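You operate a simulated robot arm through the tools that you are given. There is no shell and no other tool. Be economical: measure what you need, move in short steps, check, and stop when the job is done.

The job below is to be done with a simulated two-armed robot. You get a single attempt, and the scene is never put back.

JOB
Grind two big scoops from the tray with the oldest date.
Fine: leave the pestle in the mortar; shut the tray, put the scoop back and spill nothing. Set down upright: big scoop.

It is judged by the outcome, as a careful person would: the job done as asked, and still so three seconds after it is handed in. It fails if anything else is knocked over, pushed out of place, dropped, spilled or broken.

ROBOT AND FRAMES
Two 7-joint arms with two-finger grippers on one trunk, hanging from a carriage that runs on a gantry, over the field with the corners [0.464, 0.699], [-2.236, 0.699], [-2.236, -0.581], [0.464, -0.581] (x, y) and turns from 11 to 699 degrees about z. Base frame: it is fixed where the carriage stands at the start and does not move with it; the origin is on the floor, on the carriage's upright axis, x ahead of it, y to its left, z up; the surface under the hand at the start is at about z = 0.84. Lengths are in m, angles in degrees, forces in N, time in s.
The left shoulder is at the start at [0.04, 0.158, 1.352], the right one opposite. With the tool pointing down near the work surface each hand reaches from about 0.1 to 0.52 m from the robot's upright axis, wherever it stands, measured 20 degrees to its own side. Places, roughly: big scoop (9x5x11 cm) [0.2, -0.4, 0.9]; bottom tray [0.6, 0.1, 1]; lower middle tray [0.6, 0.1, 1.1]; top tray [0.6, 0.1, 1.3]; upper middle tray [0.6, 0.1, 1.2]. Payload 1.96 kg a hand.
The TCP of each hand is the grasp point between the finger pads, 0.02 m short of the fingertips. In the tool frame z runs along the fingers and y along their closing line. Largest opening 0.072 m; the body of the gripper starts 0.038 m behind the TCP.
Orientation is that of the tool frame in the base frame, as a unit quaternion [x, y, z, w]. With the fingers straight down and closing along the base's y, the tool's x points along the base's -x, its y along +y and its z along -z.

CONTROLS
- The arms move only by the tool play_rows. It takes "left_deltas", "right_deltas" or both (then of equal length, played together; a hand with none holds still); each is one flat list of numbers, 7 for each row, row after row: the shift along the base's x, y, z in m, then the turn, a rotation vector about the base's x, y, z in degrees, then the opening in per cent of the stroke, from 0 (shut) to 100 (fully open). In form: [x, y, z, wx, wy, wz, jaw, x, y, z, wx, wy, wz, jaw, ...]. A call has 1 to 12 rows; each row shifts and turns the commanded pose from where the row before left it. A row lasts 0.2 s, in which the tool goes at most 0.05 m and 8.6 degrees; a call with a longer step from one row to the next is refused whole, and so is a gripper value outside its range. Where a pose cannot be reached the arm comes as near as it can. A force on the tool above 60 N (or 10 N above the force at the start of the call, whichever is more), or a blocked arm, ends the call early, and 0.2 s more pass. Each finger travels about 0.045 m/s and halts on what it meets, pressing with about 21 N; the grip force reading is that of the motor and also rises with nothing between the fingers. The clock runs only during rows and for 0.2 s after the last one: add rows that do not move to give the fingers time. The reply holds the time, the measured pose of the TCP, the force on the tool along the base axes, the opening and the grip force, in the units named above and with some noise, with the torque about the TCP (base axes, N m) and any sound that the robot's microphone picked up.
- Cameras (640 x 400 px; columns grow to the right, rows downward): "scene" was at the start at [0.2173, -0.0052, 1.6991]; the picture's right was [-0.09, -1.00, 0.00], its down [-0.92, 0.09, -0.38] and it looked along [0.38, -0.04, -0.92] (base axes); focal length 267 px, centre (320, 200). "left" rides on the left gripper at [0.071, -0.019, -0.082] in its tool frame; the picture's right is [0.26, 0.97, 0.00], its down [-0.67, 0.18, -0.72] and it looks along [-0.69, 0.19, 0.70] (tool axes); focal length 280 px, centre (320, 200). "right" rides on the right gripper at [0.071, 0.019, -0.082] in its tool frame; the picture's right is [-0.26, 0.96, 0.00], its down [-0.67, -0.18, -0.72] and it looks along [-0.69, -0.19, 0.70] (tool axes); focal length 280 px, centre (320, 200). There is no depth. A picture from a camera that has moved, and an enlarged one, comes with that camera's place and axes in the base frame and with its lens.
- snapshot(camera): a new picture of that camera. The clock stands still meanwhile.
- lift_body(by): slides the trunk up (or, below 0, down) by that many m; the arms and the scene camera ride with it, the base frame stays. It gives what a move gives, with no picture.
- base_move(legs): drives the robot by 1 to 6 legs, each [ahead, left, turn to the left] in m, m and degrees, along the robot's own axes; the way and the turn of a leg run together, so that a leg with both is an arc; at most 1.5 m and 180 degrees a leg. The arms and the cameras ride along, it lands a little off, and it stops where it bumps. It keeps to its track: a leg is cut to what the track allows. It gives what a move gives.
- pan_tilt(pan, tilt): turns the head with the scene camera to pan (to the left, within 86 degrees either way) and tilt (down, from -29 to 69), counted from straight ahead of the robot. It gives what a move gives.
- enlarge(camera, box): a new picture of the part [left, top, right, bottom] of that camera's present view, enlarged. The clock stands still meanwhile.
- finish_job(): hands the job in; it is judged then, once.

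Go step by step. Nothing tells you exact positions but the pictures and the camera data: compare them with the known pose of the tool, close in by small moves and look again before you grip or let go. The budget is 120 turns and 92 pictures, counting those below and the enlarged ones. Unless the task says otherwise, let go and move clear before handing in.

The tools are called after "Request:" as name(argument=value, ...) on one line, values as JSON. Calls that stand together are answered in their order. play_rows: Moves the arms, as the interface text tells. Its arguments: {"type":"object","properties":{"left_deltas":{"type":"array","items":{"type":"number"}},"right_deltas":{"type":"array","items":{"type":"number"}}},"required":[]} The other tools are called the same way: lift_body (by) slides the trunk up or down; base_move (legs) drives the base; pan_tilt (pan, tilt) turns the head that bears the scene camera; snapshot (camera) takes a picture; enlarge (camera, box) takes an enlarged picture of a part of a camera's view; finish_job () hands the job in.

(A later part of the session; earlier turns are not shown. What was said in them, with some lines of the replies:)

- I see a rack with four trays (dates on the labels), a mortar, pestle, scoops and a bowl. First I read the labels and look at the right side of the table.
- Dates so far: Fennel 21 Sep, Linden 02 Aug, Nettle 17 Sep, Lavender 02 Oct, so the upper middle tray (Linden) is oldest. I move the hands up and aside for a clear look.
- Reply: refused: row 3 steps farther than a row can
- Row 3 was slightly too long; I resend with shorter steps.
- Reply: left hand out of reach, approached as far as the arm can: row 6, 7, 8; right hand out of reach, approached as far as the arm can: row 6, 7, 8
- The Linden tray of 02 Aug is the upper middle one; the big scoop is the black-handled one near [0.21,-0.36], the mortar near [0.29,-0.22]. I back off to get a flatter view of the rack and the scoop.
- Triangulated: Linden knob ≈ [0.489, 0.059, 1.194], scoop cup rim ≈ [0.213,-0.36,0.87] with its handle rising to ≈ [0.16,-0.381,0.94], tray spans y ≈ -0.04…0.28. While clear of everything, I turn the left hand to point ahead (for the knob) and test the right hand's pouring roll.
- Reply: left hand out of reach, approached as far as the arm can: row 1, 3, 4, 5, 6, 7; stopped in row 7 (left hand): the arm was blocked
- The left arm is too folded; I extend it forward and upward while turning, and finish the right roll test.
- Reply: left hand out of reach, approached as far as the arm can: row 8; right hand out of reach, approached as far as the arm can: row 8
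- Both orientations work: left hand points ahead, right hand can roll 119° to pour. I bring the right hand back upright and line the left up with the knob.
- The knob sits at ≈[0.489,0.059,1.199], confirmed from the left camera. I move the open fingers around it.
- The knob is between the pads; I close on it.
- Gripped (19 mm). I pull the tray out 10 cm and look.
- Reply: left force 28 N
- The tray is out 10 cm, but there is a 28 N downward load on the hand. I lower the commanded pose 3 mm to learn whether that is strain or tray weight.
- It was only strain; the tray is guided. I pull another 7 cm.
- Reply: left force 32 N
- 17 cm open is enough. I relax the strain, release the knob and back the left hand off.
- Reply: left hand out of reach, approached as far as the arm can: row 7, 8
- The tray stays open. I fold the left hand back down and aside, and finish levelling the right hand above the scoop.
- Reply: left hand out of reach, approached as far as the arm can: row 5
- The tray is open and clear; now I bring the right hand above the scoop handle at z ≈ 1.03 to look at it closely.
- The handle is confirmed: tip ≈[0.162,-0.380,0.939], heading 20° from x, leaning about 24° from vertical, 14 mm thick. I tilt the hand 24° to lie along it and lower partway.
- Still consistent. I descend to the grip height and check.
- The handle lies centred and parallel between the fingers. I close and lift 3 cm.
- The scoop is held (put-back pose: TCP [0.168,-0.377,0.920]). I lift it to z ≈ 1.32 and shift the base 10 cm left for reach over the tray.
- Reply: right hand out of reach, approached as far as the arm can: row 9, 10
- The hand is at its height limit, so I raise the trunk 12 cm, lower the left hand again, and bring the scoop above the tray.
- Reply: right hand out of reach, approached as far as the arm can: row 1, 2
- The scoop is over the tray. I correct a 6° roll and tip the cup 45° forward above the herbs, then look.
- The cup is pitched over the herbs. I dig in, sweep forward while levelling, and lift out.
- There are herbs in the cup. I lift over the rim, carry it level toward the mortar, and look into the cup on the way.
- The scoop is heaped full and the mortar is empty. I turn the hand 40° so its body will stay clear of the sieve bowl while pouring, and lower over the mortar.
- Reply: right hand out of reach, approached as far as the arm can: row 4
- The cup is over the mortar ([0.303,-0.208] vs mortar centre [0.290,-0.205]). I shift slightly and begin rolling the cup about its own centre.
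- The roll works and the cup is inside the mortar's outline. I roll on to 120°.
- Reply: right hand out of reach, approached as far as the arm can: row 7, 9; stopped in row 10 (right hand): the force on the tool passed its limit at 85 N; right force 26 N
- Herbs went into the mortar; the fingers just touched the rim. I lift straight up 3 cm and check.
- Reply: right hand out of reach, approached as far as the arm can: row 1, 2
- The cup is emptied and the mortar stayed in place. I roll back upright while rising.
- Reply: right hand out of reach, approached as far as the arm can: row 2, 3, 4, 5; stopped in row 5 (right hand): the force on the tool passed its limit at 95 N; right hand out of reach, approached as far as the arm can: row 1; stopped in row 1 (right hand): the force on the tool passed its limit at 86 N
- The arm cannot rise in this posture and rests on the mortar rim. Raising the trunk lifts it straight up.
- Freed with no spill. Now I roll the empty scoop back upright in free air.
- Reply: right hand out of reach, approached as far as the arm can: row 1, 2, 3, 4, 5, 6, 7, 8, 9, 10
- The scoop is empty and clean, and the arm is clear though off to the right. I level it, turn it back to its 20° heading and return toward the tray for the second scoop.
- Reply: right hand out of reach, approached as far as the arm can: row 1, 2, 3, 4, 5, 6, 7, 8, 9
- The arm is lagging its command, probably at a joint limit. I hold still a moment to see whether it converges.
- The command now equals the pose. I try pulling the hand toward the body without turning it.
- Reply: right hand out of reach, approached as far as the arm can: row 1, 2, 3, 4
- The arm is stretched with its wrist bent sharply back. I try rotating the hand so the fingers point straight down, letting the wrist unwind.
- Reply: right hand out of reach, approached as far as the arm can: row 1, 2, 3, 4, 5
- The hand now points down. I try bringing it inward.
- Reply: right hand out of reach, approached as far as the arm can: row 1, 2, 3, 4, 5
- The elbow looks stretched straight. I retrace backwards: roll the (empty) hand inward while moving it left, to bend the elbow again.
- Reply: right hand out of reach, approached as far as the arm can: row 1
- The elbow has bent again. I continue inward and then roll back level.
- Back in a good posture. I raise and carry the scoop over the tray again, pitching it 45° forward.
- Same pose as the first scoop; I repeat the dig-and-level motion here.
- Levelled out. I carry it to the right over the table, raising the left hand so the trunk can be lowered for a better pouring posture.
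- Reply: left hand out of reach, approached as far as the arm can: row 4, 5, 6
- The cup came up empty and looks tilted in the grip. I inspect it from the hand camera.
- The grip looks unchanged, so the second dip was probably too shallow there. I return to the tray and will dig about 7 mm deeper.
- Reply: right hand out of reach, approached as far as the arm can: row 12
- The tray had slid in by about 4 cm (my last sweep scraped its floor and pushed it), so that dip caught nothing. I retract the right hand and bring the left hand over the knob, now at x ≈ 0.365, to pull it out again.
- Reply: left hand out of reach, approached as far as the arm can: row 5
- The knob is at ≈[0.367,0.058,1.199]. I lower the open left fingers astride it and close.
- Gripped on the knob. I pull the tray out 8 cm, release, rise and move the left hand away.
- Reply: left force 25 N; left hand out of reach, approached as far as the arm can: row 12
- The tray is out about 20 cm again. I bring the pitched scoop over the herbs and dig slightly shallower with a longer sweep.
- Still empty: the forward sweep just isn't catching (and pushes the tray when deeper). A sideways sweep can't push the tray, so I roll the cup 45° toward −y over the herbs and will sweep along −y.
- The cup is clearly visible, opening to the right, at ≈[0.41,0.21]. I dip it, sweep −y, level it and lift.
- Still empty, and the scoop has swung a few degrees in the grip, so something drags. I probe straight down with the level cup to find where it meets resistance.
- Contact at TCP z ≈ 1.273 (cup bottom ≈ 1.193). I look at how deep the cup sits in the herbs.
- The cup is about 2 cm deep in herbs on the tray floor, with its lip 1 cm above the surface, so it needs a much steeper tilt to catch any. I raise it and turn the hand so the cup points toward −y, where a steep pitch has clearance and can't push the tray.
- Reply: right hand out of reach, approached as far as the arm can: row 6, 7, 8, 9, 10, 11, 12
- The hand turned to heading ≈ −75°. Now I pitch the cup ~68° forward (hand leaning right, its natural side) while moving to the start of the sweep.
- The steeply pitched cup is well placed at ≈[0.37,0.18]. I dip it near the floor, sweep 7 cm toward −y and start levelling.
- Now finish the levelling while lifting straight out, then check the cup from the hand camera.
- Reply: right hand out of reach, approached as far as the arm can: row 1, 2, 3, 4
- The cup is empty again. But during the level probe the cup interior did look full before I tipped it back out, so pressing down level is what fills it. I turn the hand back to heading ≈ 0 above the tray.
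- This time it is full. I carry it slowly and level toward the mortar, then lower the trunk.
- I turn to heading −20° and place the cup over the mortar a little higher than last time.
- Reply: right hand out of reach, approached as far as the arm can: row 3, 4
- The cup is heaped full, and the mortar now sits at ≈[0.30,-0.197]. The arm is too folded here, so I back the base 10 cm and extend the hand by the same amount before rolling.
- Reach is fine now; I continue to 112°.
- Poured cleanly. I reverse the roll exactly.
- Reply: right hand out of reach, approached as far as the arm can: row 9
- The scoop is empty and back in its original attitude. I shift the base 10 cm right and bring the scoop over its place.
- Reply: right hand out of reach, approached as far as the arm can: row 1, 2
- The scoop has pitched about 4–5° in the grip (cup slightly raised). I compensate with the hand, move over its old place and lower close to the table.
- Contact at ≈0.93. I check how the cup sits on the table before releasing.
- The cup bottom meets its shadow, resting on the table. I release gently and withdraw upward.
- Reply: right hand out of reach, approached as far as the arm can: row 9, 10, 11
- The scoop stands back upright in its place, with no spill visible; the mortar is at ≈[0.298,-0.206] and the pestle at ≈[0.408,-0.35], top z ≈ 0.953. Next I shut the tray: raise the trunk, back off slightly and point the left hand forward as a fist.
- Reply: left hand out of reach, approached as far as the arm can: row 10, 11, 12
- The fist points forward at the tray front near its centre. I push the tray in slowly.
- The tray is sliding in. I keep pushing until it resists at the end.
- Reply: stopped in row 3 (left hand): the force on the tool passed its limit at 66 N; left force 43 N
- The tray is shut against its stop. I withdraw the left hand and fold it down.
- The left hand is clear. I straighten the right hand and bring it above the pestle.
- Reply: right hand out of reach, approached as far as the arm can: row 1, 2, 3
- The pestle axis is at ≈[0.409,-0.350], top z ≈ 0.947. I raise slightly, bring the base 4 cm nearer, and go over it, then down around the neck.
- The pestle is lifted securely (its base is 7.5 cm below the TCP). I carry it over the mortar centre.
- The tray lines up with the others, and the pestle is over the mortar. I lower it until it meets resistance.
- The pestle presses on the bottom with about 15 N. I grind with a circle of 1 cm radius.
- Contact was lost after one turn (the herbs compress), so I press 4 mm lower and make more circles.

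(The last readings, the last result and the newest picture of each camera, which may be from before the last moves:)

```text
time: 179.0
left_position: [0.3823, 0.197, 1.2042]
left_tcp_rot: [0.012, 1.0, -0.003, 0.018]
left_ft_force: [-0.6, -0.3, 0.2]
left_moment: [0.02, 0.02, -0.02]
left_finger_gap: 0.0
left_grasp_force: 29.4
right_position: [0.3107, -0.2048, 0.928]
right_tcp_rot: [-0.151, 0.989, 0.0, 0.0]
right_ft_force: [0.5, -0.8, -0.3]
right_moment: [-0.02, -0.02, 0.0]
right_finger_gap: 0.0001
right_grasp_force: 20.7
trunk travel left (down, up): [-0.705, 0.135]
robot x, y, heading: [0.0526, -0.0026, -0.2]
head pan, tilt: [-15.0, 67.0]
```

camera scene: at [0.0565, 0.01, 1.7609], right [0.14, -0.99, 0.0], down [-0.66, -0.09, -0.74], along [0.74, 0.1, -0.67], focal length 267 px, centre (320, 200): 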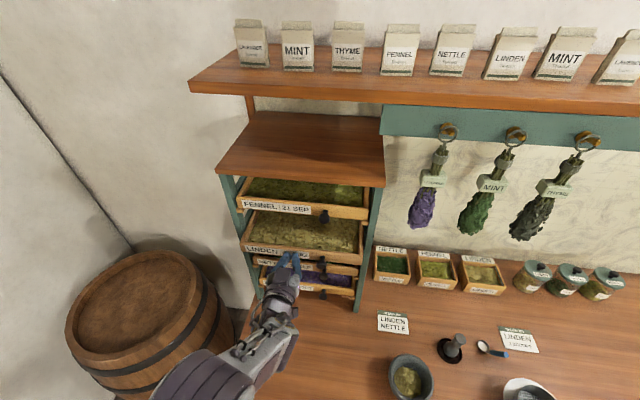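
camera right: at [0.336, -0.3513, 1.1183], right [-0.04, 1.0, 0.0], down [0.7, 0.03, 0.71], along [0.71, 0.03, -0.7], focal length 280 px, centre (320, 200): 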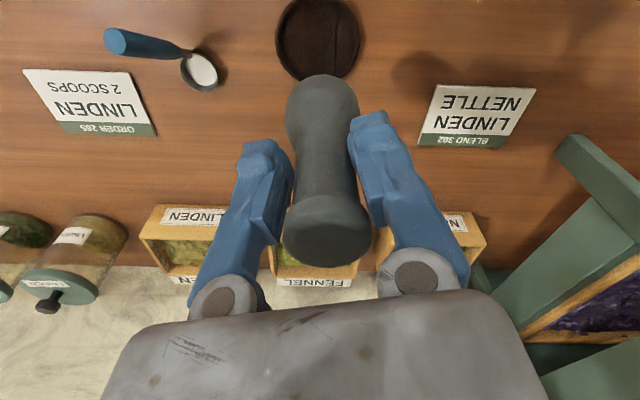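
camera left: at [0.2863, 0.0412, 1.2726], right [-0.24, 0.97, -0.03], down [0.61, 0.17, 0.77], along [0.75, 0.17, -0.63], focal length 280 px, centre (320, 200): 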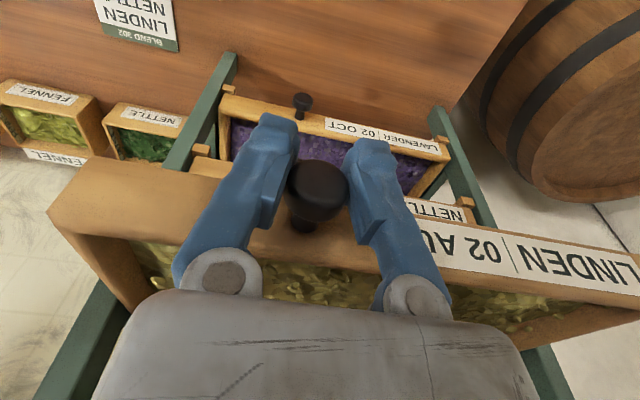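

The pestle slipped out of the grip; I look where it is.

Request:
snapshot(camera="right")

```text
2 pictures are left
camera right: at [0.2378, -0.207, 1.0105], right [-0.04, 1.0, 0.0], down [0.7, 0.03, 0.72], along [0.71, 0.03, -0.7], focal length 280 px, centre (320, 200)
```

right: 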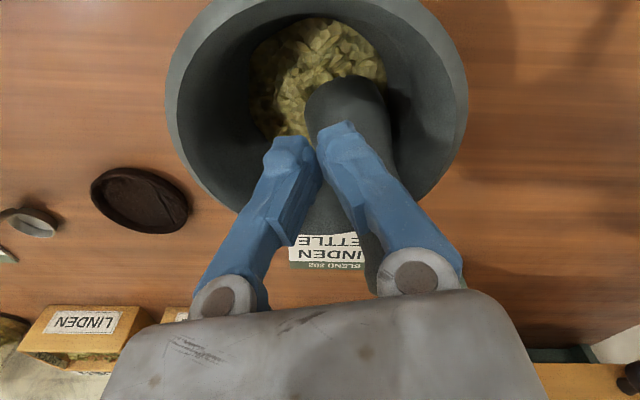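

The pestle leans inside the mortar against its far wall, so nothing fell out. I rise clear and look before regripping it for more grinding.

Request:
play_rows(right_deltas=[-0.005, 0, 0.02, 0, 0, 0, 0, -0.005, 0, 0.03, 0, 0, 0, 20, 0, 0, 0.03, 0, 0, -7.5, 60, 0, 0, 0.01, 0, 0, -7.5, 100, 0, 0, 0, 0, 0, 0, 100, 0, 0, 0, 0, 0, 0, 100])

Request:
snapshot(camera="right")

```text
time: 180.4
left_position: [0.3825, 0.1956, 1.2035]
left_tcp_rot: [0.012, 1.0, -0.003, 0.018]
left_ft_force: [-0.4, 0.4, -0.5]
left_moment: [0.02, 0.01, -0.03]
left_finger_gap: 0.0
left_grasp_force: 29.0
right_position: [0.2994, -0.2059, 1.0174]
right_tcp_rot: [-0.02, 1.0, -0.001, 0.0]
right_ft_force: [0.0, 0.4, -0.8]
right_moment: [-0.01, -0.02, 0.02]
right_finger_gap: 0.0723
right_grasp_force: 0.0
trunk travel left (down, up): [-0.705, 0.135]
robot x, y, heading: [0.0518, -0.0011, 0.2]
head pan, tilt: [-15.0, 67.0]
```

```text
1 pictures are left
camera right: at [0.2295, -0.1889, 1.0994], right [0.22, 0.97, 0.0], down [0.68, -0.16, 0.72], along [0.7, -0.16, -0.7], focal length 280 px, centre (320, 200)
```

right: 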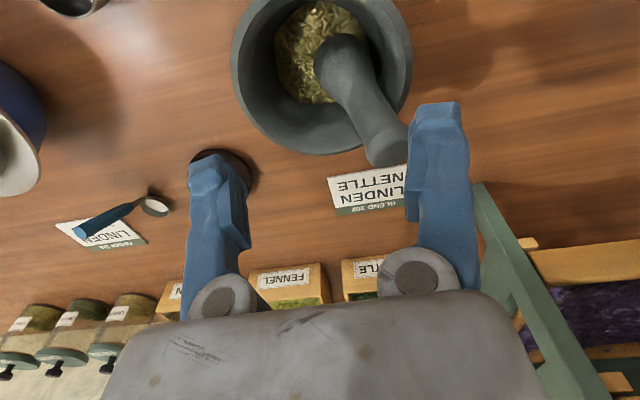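

The pestle leans ≈27° toward azimuth 30°, its top near [0.34,-0.171,0.953]. I align the open hand with its axis above it.

Request:
play_rows(right_deltas=[0.009, 0.007, 0.005, 0, 0, 7, 100, 0.009, 0.007, 0.005, 0, 0, 7, 100, 0.009, 0.007, 0, 0, 0, 7, 100, 0.009, 0.007, 0, 0, 0, 7, 100, 0.009, 0.007, -0.005, -4, 6.9, 0, 80, 0.009, 0.007, -0.005, -4, 6.9, 0, 75, 0.0086, 0.006, -0.005, -4, 6.9, 0, 75, 0, 0, 0, 0, 0, 0, 75])

```text
time: 182.2
left_position: [0.3814, 0.197, 1.2041]
left_tcp_rot: [0.011, 1.0, -0.003, 0.018]
left_ft_force: [-0.1, 0.4, 0.5]
left_moment: [-0.05, 0.0, 0.03]
left_finger_gap: 0.0
left_grasp_force: 30.2
right_position: [0.3617, -0.1557, 1.0132]
right_tcp_rot: [-0.256, 0.944, -0.054, -0.201]
right_ft_force: [0.6, -0.4, 0.0]
right_moment: [0.0, -0.02, 0.02]
right_finger_gap: 0.0539
right_grasp_force: 0.1
trunk travel left (down, up): [-0.705, 0.135]
robot x, y, heading: [0.0518, -0.0023, -0.1]
head pan, tilt: [-15.0, 67.0]
```

Request:
play_rows(right_deltas=[-0.009, -0.006, -0.024, 0, 0, 0, 75, -0.009, -0.006, -0.023, 0, 0, 0, 75, -0.0087, -0.0063, -0.022, 0, 0, 0, 75, 0, 0, 0, 0, 0, 0, 75])

Request:
play_rows(right_deltas=[0, 0, 0, 0, 0, 0, 50, 0, 0, 0, 0, 0, 0, 30, 0, 0, 0, 0, 0, 0, 10, 0, 0, 0, 0, 0, 0, 0, 0, 0, 0, 0, 0, 0, 0])

```text
time: 183.2
left_position: [0.3823, 0.1957, 1.2051]
left_tcp_rot: [0.011, 1.0, -0.003, 0.019]
left_ft_force: [0.0, 0.3, -0.1]
left_moment: [0.04, 0.01, -0.01]
left_finger_gap: 0.0
left_grasp_force: 29.4
right_position: [0.3349, -0.1743, 0.9424]
right_tcp_rot: [-0.257, 0.944, -0.053, -0.2]
right_ft_force: [-0.4, -0.6, -0.2]
right_moment: [0.0, 0.02, 0.01]
right_finger_gap: 0.0539
right_grasp_force: 0.1
trunk travel left (down, up): [-0.705, 0.135]
robot x, y, heading: [0.0541, 0.0013, -0.1]
head pan, tilt: [-15.0, 67.0]
```

```text
time: 184.4
left_position: [0.382, 0.1968, 1.2042]
left_tcp_rot: [0.012, 1.0, -0.003, 0.019]
left_ft_force: [0.5, 0.0, -0.2]
left_moment: [0.04, 0.01, 0.0]
left_finger_gap: 0.0
left_grasp_force: 29.6
right_position: [0.3364, -0.1738, 0.944]
right_tcp_rot: [-0.257, 0.944, -0.054, -0.2]
right_ft_force: [-0.3, -1.1, 0.0]
right_moment: [-0.06, -0.07, 0.02]
right_finger_gap: 0.0262
right_grasp_force: 20.9
trunk travel left (down, up): [-0.705, 0.135]
robot x, y, heading: [0.0516, -0.0024, -0.1]
head pan, tilt: [-15.0, 67.0]
```

Regripped at the neck. I bring the pestle upright over the mortar's centre and press down again.

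Request:
play_rows(right_deltas=[-0.01, -0.008, 0.006, 4, -6.9, 0, 0, -0.01, -0.008, 0.005, 4, -6.9, 0, 0, -0.01, -0.008, 0.004, 4, -6.9, 0, 0, -0.005, -0.005, 0, 0, 0, 0, 0, 0, 0, 0, 0, 0, 0, 0])

Request:
play_rows(right_deltas=[0, 0, -0.005, 0, 0, 0, 0, 0, 0, -0.004, 0, 0, 0, 0, 0, 0, 0, 0, 0, 0, 0])

```text
time: 185.6
left_position: [0.3817, 0.1976, 1.2044]
left_tcp_rot: [0.011, 1.0, -0.002, 0.019]
left_ft_force: [-0.1, -0.4, -0.3]
left_moment: [0.04, 0.01, -0.02]
left_finger_gap: 0.0003
left_grasp_force: 29.4
right_position: [0.3008, -0.2036, 0.9593]
right_tcp_rot: [-0.261, 0.965, 0.0, 0.0]
right_ft_force: [0.0, -0.6, -2.1]
right_moment: [-0.01, 0.02, 0.05]
right_finger_gap: 0.0259
right_grasp_force: 20.9
trunk travel left (down, up): [-0.705, 0.135]
robot x, y, heading: [0.0477, -0.0039, -0.2]
head pan, tilt: [-15.0, 67.0]
```

```text
time: 186.4
left_position: [0.3817, 0.1968, 1.2044]
left_tcp_rot: [0.012, 1.0, -0.003, 0.018]
left_ft_force: [-0.6, -1.0, -0.4]
left_moment: [-0.02, -0.01, 0.0]
left_finger_gap: 0.0
left_grasp_force: 29.2
right_position: [0.3014, -0.2047, 0.9492]
right_tcp_rot: [-0.263, 0.965, 0.0, 0.0]
right_ft_force: [0.0, -0.1, -2.3]
right_moment: [0.0, -0.03, 0.04]
right_finger_gap: 0.026
right_grasp_force: 21.1
trunk travel left (down, up): [-0.705, 0.135]
robot x, y, heading: [0.0506, -0.0029, -0.1]
head pan, tilt: [-15.0, 67.0]
```

Request:
play_rows(right_deltas=[0, 0, -0.004, 0, 0, 0, 0, 0, 0, -0.003, 0, 0, 0, 0, 0, 0, 0, 0, 0, 0, 0])

Request:
play_rows(right_deltas=[0, 0, -0.002, 0, 0, 0, 0, 0, 0, 0, 0, 0, 0, 0])

```text
time: 187.2
left_position: [0.383, 0.1959, 1.2047]
left_tcp_rot: [0.012, 1.0, -0.004, 0.019]
left_ft_force: [0.7, -0.3, 1.0]
left_moment: [0.0, -0.02, 0.0]
left_finger_gap: 0.0001
left_grasp_force: 30.1
right_position: [0.3028, -0.2057, 0.9436]
right_tcp_rot: [-0.261, 0.965, -0.002, 0.0]
right_ft_force: [-0.7, -1.4, 19.5]
right_moment: [0.05, -0.15, -0.04]
right_finger_gap: 0.0259
right_grasp_force: 21.7
trunk travel left (down, up): [-0.705, 0.135]
robot x, y, heading: [0.0528, 0.001, -0.2]
head pan, tilt: [-15.0, 67.0]
```

```text
time: 187.8
left_position: [0.3824, 0.1957, 1.2047]
left_tcp_rot: [0.011, 1.0, -0.003, 0.019]
left_ft_force: [-0.3, -0.2, -0.3]
left_moment: [0.02, 0.02, 0.0]
left_finger_gap: 0.0001
left_grasp_force: 30.1
right_position: [0.302, -0.2053, 0.9405]
right_tcp_rot: [-0.263, 0.965, 0.0, -0.001]
right_ft_force: [-0.9, -1.7, 17.6]
right_moment: [-0.02, -0.05, -0.02]
right_finger_gap: 0.0256
right_grasp_force: 21.3
trunk travel left (down, up): [-0.705, 0.135]
robot x, y, heading: [0.0509, -0.0044, -0.0]
head pan, tilt: [-15.0, 67.0]
```

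Pressing with about 20 N. I grind in a smaller 7 mm circle and watch the force.

Request:
play_rows(right_deltas=[0.007, 0, 0, 0, 0, 0, 0, -0.002, 0.005, 0, 0, 0, 0, 0, -0.005, 0.002, 0, 0, 0, 0, 0, -0.005, -0.002, 0, 0, 0, 0, 0, -0.002, -0.005, 0, 0, 0, 0, 0, 0.002, -0.005, 0, 0, 0, 0, 0, 0.005, -0.002, 0, 0, 0, 0, 0, 0.005, 0.002, 0, 0, 0, 0, 0, 0.002, 0.005, 0, 0, 0, 0, 0, -0.007, 0, 0, 0, 0, 0, 0])

Request:
play_rows(right_deltas=[0, 0, -0.001, 0, 0, 0, 0, 0, 0, 0, 0, 0, 0, 0])

```text
time: 190.0
left_position: [0.3819, 0.195, 1.2043]
left_tcp_rot: [0.011, 1.0, -0.003, 0.019]
left_ft_force: [0.4, -0.7, -0.4]
left_moment: [0.01, -0.02, -0.01]
left_finger_gap: 0.0002
left_grasp_force: 30.0
right_position: [0.3015, -0.2042, 0.9403]
right_tcp_rot: [-0.262, 0.965, -0.001, 0.0]
right_ft_force: [0.1, 0.5, -1.1]
right_moment: [-0.02, -0.02, -0.01]
right_finger_gap: 0.0256
right_grasp_force: 20.8
trunk travel left (down, up): [-0.705, 0.135]
robot x, y, heading: [0.0545, -0.001, 0.1]
head pan, tilt: [-15.0, 67.0]
```

```text
time: 190.6
left_position: [0.3815, 0.1967, 1.2054]
left_tcp_rot: [0.012, 1.0, -0.002, 0.018]
left_ft_force: [0.3, -0.3, -0.6]
left_moment: [0.02, 0.0, -0.01]
left_finger_gap: 0.0001
left_grasp_force: 29.5
right_position: [0.3011, -0.2035, 0.9397]
right_tcp_rot: [-0.261, 0.965, 0.001, 0.0]
right_ft_force: [-3.2, 4.3, 20.1]
right_moment: [0.25, 0.0, 0.03]
right_finger_gap: 0.0256
right_grasp_force: 21.2
trunk travel left (down, up): [-0.705, 0.135]
robot x, y, heading: [0.055, -0.0028, -0.2]
head pan, tilt: [-15.0, 67.0]
```

Contact resumes with 1 mm more. I do several grinding circles with a tiny continuous downward feed.

Request:
play_rows(right_deltas=[0.007, 0, -0.0002, 0, 0, 0, 0, -0.002, 0.005, -0.0002, 0, 0, 0, 0, -0.005, 0.002, -0.0002, 0, 0, 0, 0, -0.005, -0.002, -0.0002, 0, 0, 0, 0, -0.002, -0.005, -0.0002, 0, 0, 0, 0, 0.002, -0.005, -0.0002, 0, 0, 0, 0, 0.005, -0.002, -0.0002, 0, 0, 0, 0, 0.005, 0.002, -0.0002, 0, 0, 0, 0, 0.002, 0.005, -0.0002, 0, 0, 0, 0, -0.002, 0.005, -0.0002, 0, 0, 0, 0, -0.005, 0.002, -0.0002, 0, 0, 0, 0, -0.005, -0.002, -0.0002, 0, 0, 0, 0])

Request:
play_rows(right_deltas=[-0.002, -0.005, -0.0002, 0, 0, 0, 0, 0.002, -0.005, -0.0002, 0, 0, 0, 0, 0.005, -0.002, -0.0002, 0, 0, 0, 0, 0.005, 0.002, -0.0002, 0, 0, 0, 0, 0.002, 0.005, -0.0002, 0, 0, 0, 0, -0.002, 0.005, -0.0002, 0, 0, 0, 0, -0.005, 0.002, -0.0002, 0, 0, 0, 0, -0.005, -0.002, -0.0002, 0, 0, 0, 0, -0.002, -0.005, -0.0002, 0, 0, 0, 0, 0.002, -0.005, -0.0002, 0, 0, 0, 0, 0.005, -0.002, -0.0002, 0, 0, 0, 0, 0.005, 0.002, -0.0002, 0, 0, 0, 0])

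```text
time: 193.2
left_position: [0.3822, 0.1962, 1.2049]
left_tcp_rot: [0.011, 1.0, -0.003, 0.018]
left_ft_force: [0.2, -0.3, -0.1]
left_moment: [0.0, 0.0, -0.04]
left_finger_gap: 0.0
left_grasp_force: 29.2
right_position: [0.2959, -0.198, 0.9379]
right_tcp_rot: [-0.262, 0.965, 0.0, 0.0]
right_ft_force: [0.5, 0.2, -0.1]
right_moment: [0.06, -0.11, 0.01]
right_finger_gap: 0.0255
right_grasp_force: 20.9
trunk travel left (down, up): [-0.705, 0.135]
robot x, y, heading: [0.0537, -0.0016, -0.1]
head pan, tilt: [-15.0, 67.0]
```

```text
time: 195.8
left_position: [0.3816, 0.1966, 1.2051]
left_tcp_rot: [0.012, 1.0, -0.004, 0.019]
left_ft_force: [0.0, -0.5, 0.1]
left_moment: [0.02, 0.0, -0.02]
left_finger_gap: 0.0
left_grasp_force: 29.7
right_position: [0.3046, -0.2088, 0.9355]
right_tcp_rot: [-0.262, 0.965, -0.001, -0.002]
right_ft_force: [-2.2, -1.4, 3.9]
right_moment: [-0.18, 0.08, -0.04]
right_finger_gap: 0.0257
right_grasp_force: 21.3
trunk travel left (down, up): [-0.705, 0.135]
robot x, y, heading: [0.0532, -0.0011, -0.2]
head pan, tilt: [-15.0, 67.0]
```

The pestle is still held and grinding. Two more rounds with somewhat firmer pressure.

Request:
play_rows(right_deltas=[0.002, 0.005, -0.001, 0, 0, 0, 0, -0.002, 0.005, -0.0003, 0, 0, 0, 0, -0.005, 0.002, -0.0003, 0, 0, 0, 0, -0.005, -0.002, -0.0003, 0, 0, 0, 0, -0.002, -0.005, -0.0003, 0, 0, 0, 0, 0.002, -0.005, -0.0003, 0, 0, 0, 0, 0.005, -0.002, -0.0003, 0, 0, 0, 0, 0.005, 0.002, -0.0003, 0, 0, 0, 0, 0.002, 0.005, -0.0003, 0, 0, 0, 0, -0.002, 0.005, -0.0003, 0, 0, 0, 0, -0.005, 0.002, -0.0003, 0, 0, 0, 0, -0.005, -0.002, -0.0003, 0, 0, 0, 0])

Request:
play_rows(right_deltas=[-0.002, -0.005, -0.0003, 0, 0, 0, 0, 0.002, -0.005, -0.0003, 0, 0, 0, 0, 0.005, -0.002, -0.0003, 0, 0, 0, 0, 0.005, 0.002, -0.0003, 0, 0, 0, 0, 0.002, 0.005, -0.0003, 0, 0, 0, 0, -0.002, 0.005, -0.0003, 0, 0, 0, 0, -0.005, 0.002, -0.0003, 0, 0, 0, 0, -0.005, -0.002, -0.0003, 0, 0, 0, 0, -0.002, -0.005, -0.0003, 0, 0, 0, 0, 0.002, -0.005, -0.0003, 0, 0, 0, 0, 0.005, -0.002, -0.0003, 0, 0, 0, 0, 0.005, 0.002, -0.0003, 0, 0, 0, 0])

```text
time: 198.4
left_position: [0.382, 0.1958, 1.2047]
left_tcp_rot: [0.011, 1.0, -0.002, 0.018]
left_ft_force: [-1.3, -0.1, 0.7]
left_moment: [0.01, -0.01, -0.01]
left_finger_gap: 0.0001
left_grasp_force: 29.9
right_position: [0.296, -0.1981, 0.931]
right_tcp_rot: [-0.262, 0.965, 0.0, -0.001]
right_ft_force: [0.2, -1.4, -1.1]
right_moment: [0.0, -0.02, -0.01]
right_finger_gap: 0.0257
right_grasp_force: 20.9
trunk travel left (down, up): [-0.705, 0.135]
robot x, y, heading: [0.0506, -0.004, -0.1]
head pan, tilt: [-15.0, 67.0]
```

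```text
time: 201.0
left_position: [0.3819, 0.1957, 1.2037]
left_tcp_rot: [0.012, 1.0, -0.004, 0.017]
left_ft_force: [-0.6, -0.5, -0.4]
left_moment: [0.01, 0.01, -0.01]
left_finger_gap: 0.0
left_grasp_force: 30.0
right_position: [0.3046, -0.2113, 0.927]
right_tcp_rot: [-0.262, 0.965, -0.002, -0.001]
right_ft_force: [-4.5, -1.9, 8.6]
right_moment: [-0.22, 0.29, -0.07]
right_finger_gap: 0.0255
right_grasp_force: 21.4
trunk travel left (down, up): [-0.705, 0.135]
robot x, y, heading: [0.0522, -0.0035, 0.0]
head pan, tilt: [-15.0, 67.0]
```

I make one last circle, then lean the pestle gently toward the mortar wall so it rests stably when released.

Request:
play_rows(right_deltas=[0.002, 0.005, 0, 0, 0, 0, 0, -0.002, 0.005, 0, 0, 0, 0, 0, -0.005, 0.002, 0, 0, 0, 0, 0, -0.005, -0.002, 0, 0, 0, 0, 0, -0.002, -0.005, 0, 0, 0, 0, 0, 0.002, -0.005, 0, 0, 0, 0, 0, 0.005, -0.002, 0, 0, 0, 0, 0, 0, 0.002, 0.001, 0, 0, 0, 0, 0.0075, 0.0045, 0, -4, 6.9, 0, 0, 0.0075, 0.0045, -0.001, -4, 6.9, 0, 0, 0.0075, 0.0045, -0.002, -4, 6.9, 0, 0, 0, 0, 0, 0, 0, 0, 0])

```text
time: 203.6
left_position: [0.3843, 0.1962, 1.2053]
left_tcp_rot: [0.012, 1.0, -0.003, 0.019]
left_ft_force: [0.0, 0.4, 0.4]
left_moment: [-0.02, 0.02, 0.0]
left_finger_gap: 0.0001
left_grasp_force: 29.8
right_position: [0.325, -0.1949, 0.9253]
right_tcp_rot: [-0.256, 0.944, -0.054, -0.201]
right_ft_force: [4.2, 1.6, 17.6]
right_moment: [0.03, 0.0, -0.01]
right_finger_gap: 0.0254
right_grasp_force: 21.4
trunk travel left (down, up): [-0.705, 0.135]
robot x, y, heading: [0.0547, 0.0002, 0.0]
head pan, tilt: [-15.0, 67.0]
```

Request:
play_rows(right_deltas=[0, 0, 0.001, 0, 0, 0, 40, 0, 0, 0, 0, 0, 0, 55, 0, 0, 0, 0, 0, 0, 58, 0.0044, 0.0025, 0.0114, 0, 0, 0, 58, 0.007, 0.004, 0.018, 0, 0, 0, 58, 0.0088, 0.005, 0.0228, 0, 0, 0, 70, 0.0088, 0.005, 0.0228, 0, 0, 0, 80, 0, 0, 0.04, 0, 0, 0, 80, 0, 0, 0.04, 0, 0, 0, 80, -0.02, -0.03, 0.03, 4, -6.9, 0, 80, -0.02, -0.04, 0.01, 4, -6.9, 0, 80, -0.02, -0.04, 0, 4, -6.9, 0, 80])

Request:
play_rows(right_deltas=[-0.01, -0.045, 0, 0, 0, 0, 80, -0.01, -0.045, 0, 0, 0, 0, 80, -0.01, -0.045, 0, 0, 0, 0, 80, 0, 0, 0, 0, 0, 0, 80])

Request:
pan_tilt(pan=-12, tilt=67)

Request:
enlarge(camera="scene", box=[220, 140, 500, 330])

```text
time: 206.2
left_position: [0.3823, 0.1967, 1.2044]
left_tcp_rot: [0.011, 1.0, -0.002, 0.018]
left_ft_force: [-0.4, -0.3, 0.5]
left_moment: [0.01, -0.02, -0.04]
left_finger_gap: 0.0
left_grasp_force: 29.7
right_position: [0.2932, -0.2891, 1.1196]
right_tcp_rot: [-0.261, 0.965, 0.0, 0.001]
right_ft_force: [-0.7, 0.6, 0.1]
right_moment: [0.01, -0.02, -0.01]
right_finger_gap: 0.0577
right_grasp_force: 0.0
trunk travel left (down, up): [-0.705, 0.135]
robot x, y, heading: [0.0533, -0.0008, -0.2]
head pan, tilt: [-15.0, 67.0]
```

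```text
time: 207.2
left_position: [0.3828, 0.1974, 1.2048]
left_tcp_rot: [0.011, 1.0, -0.005, 0.018]
left_ft_force: [0.4, -0.7, 0.1]
left_moment: [0.0, 0.0, -0.01]
left_finger_gap: 0.0
left_grasp_force: 29.7
right_position: [0.2618, -0.4278, 1.1198]
right_tcp_rot: [-0.262, 0.965, 0.0, 0.0]
right_ft_force: [0.6, 0.7, 0.1]
right_moment: [0.0, -0.04, 0.02]
right_finger_gap: 0.0578
right_grasp_force: 0.0
trunk travel left (down, up): [-0.705, 0.135]
robot x, y, heading: [0.0538, -0.0006, -0.3]
head pan, tilt: [-15.0, 67.0]
```

```text
time: 207.8
left_position: [0.3816, 0.1964, 1.2035]
left_tcp_rot: [0.011, 1.0, -0.002, 0.018]
left_ft_force: [0.9, 0.3, 0.1]
left_moment: [0.02, 0.0, -0.03]
left_finger_gap: 0.0
left_grasp_force: 29.3
right_position: [0.2636, -0.4254, 1.1204]
right_tcp_rot: [-0.262, 0.965, 0.0, 0.0]
right_ft_force: [-0.6, 0.0, 1.1]
right_moment: [-0.02, -0.02, 0.0]
right_finger_gap: 0.0574
right_grasp_force: 0.0
trunk travel left (down, up): [-0.705, 0.135]
robot x, y, heading: [0.0524, -0.0021, 0.1]
head pan, tilt: [-12.0, 67.0]
```

```text
2.11 times, centred on (360, 235) of scene
camera zoom: at [0.2694, -0.0139, 1.7295], right [-0.21, -0.98, 0.0], down [-0.9, 0.19, -0.39], along [0.38, -0.08, -0.92], focal length 561 px, centre (236, 126)
```

zoom: 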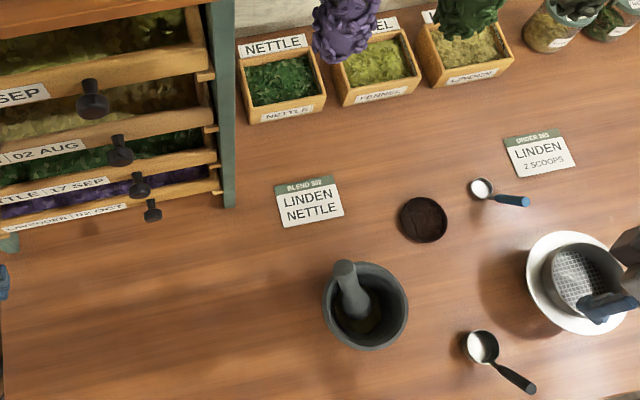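

The herbs are ground to a low dark heap with the pestle resting in the mortar. The tray is shut, the big scoop stands upright in its place, nothing is spilled on the table, and both hands are clear. I hand the job in.

Request:
finish_job()

```text
The job is handed in.
```

I ground two big scoops of linden from the tray with the oldest date (02 Aug, upper middle) and handed the job in. The pestle is leaning in the mortar, the tray is shut, and the big scoop is back upright in its place. I saw nothing spilled in the last picture.

The mortar ended up about 1 cm from where it started, because my hand pressed on its rim while pouring the first scoop. The pestle also slipped from my grip once during grinding, but it stayed inside the mortar, and I picked it up again to finish.
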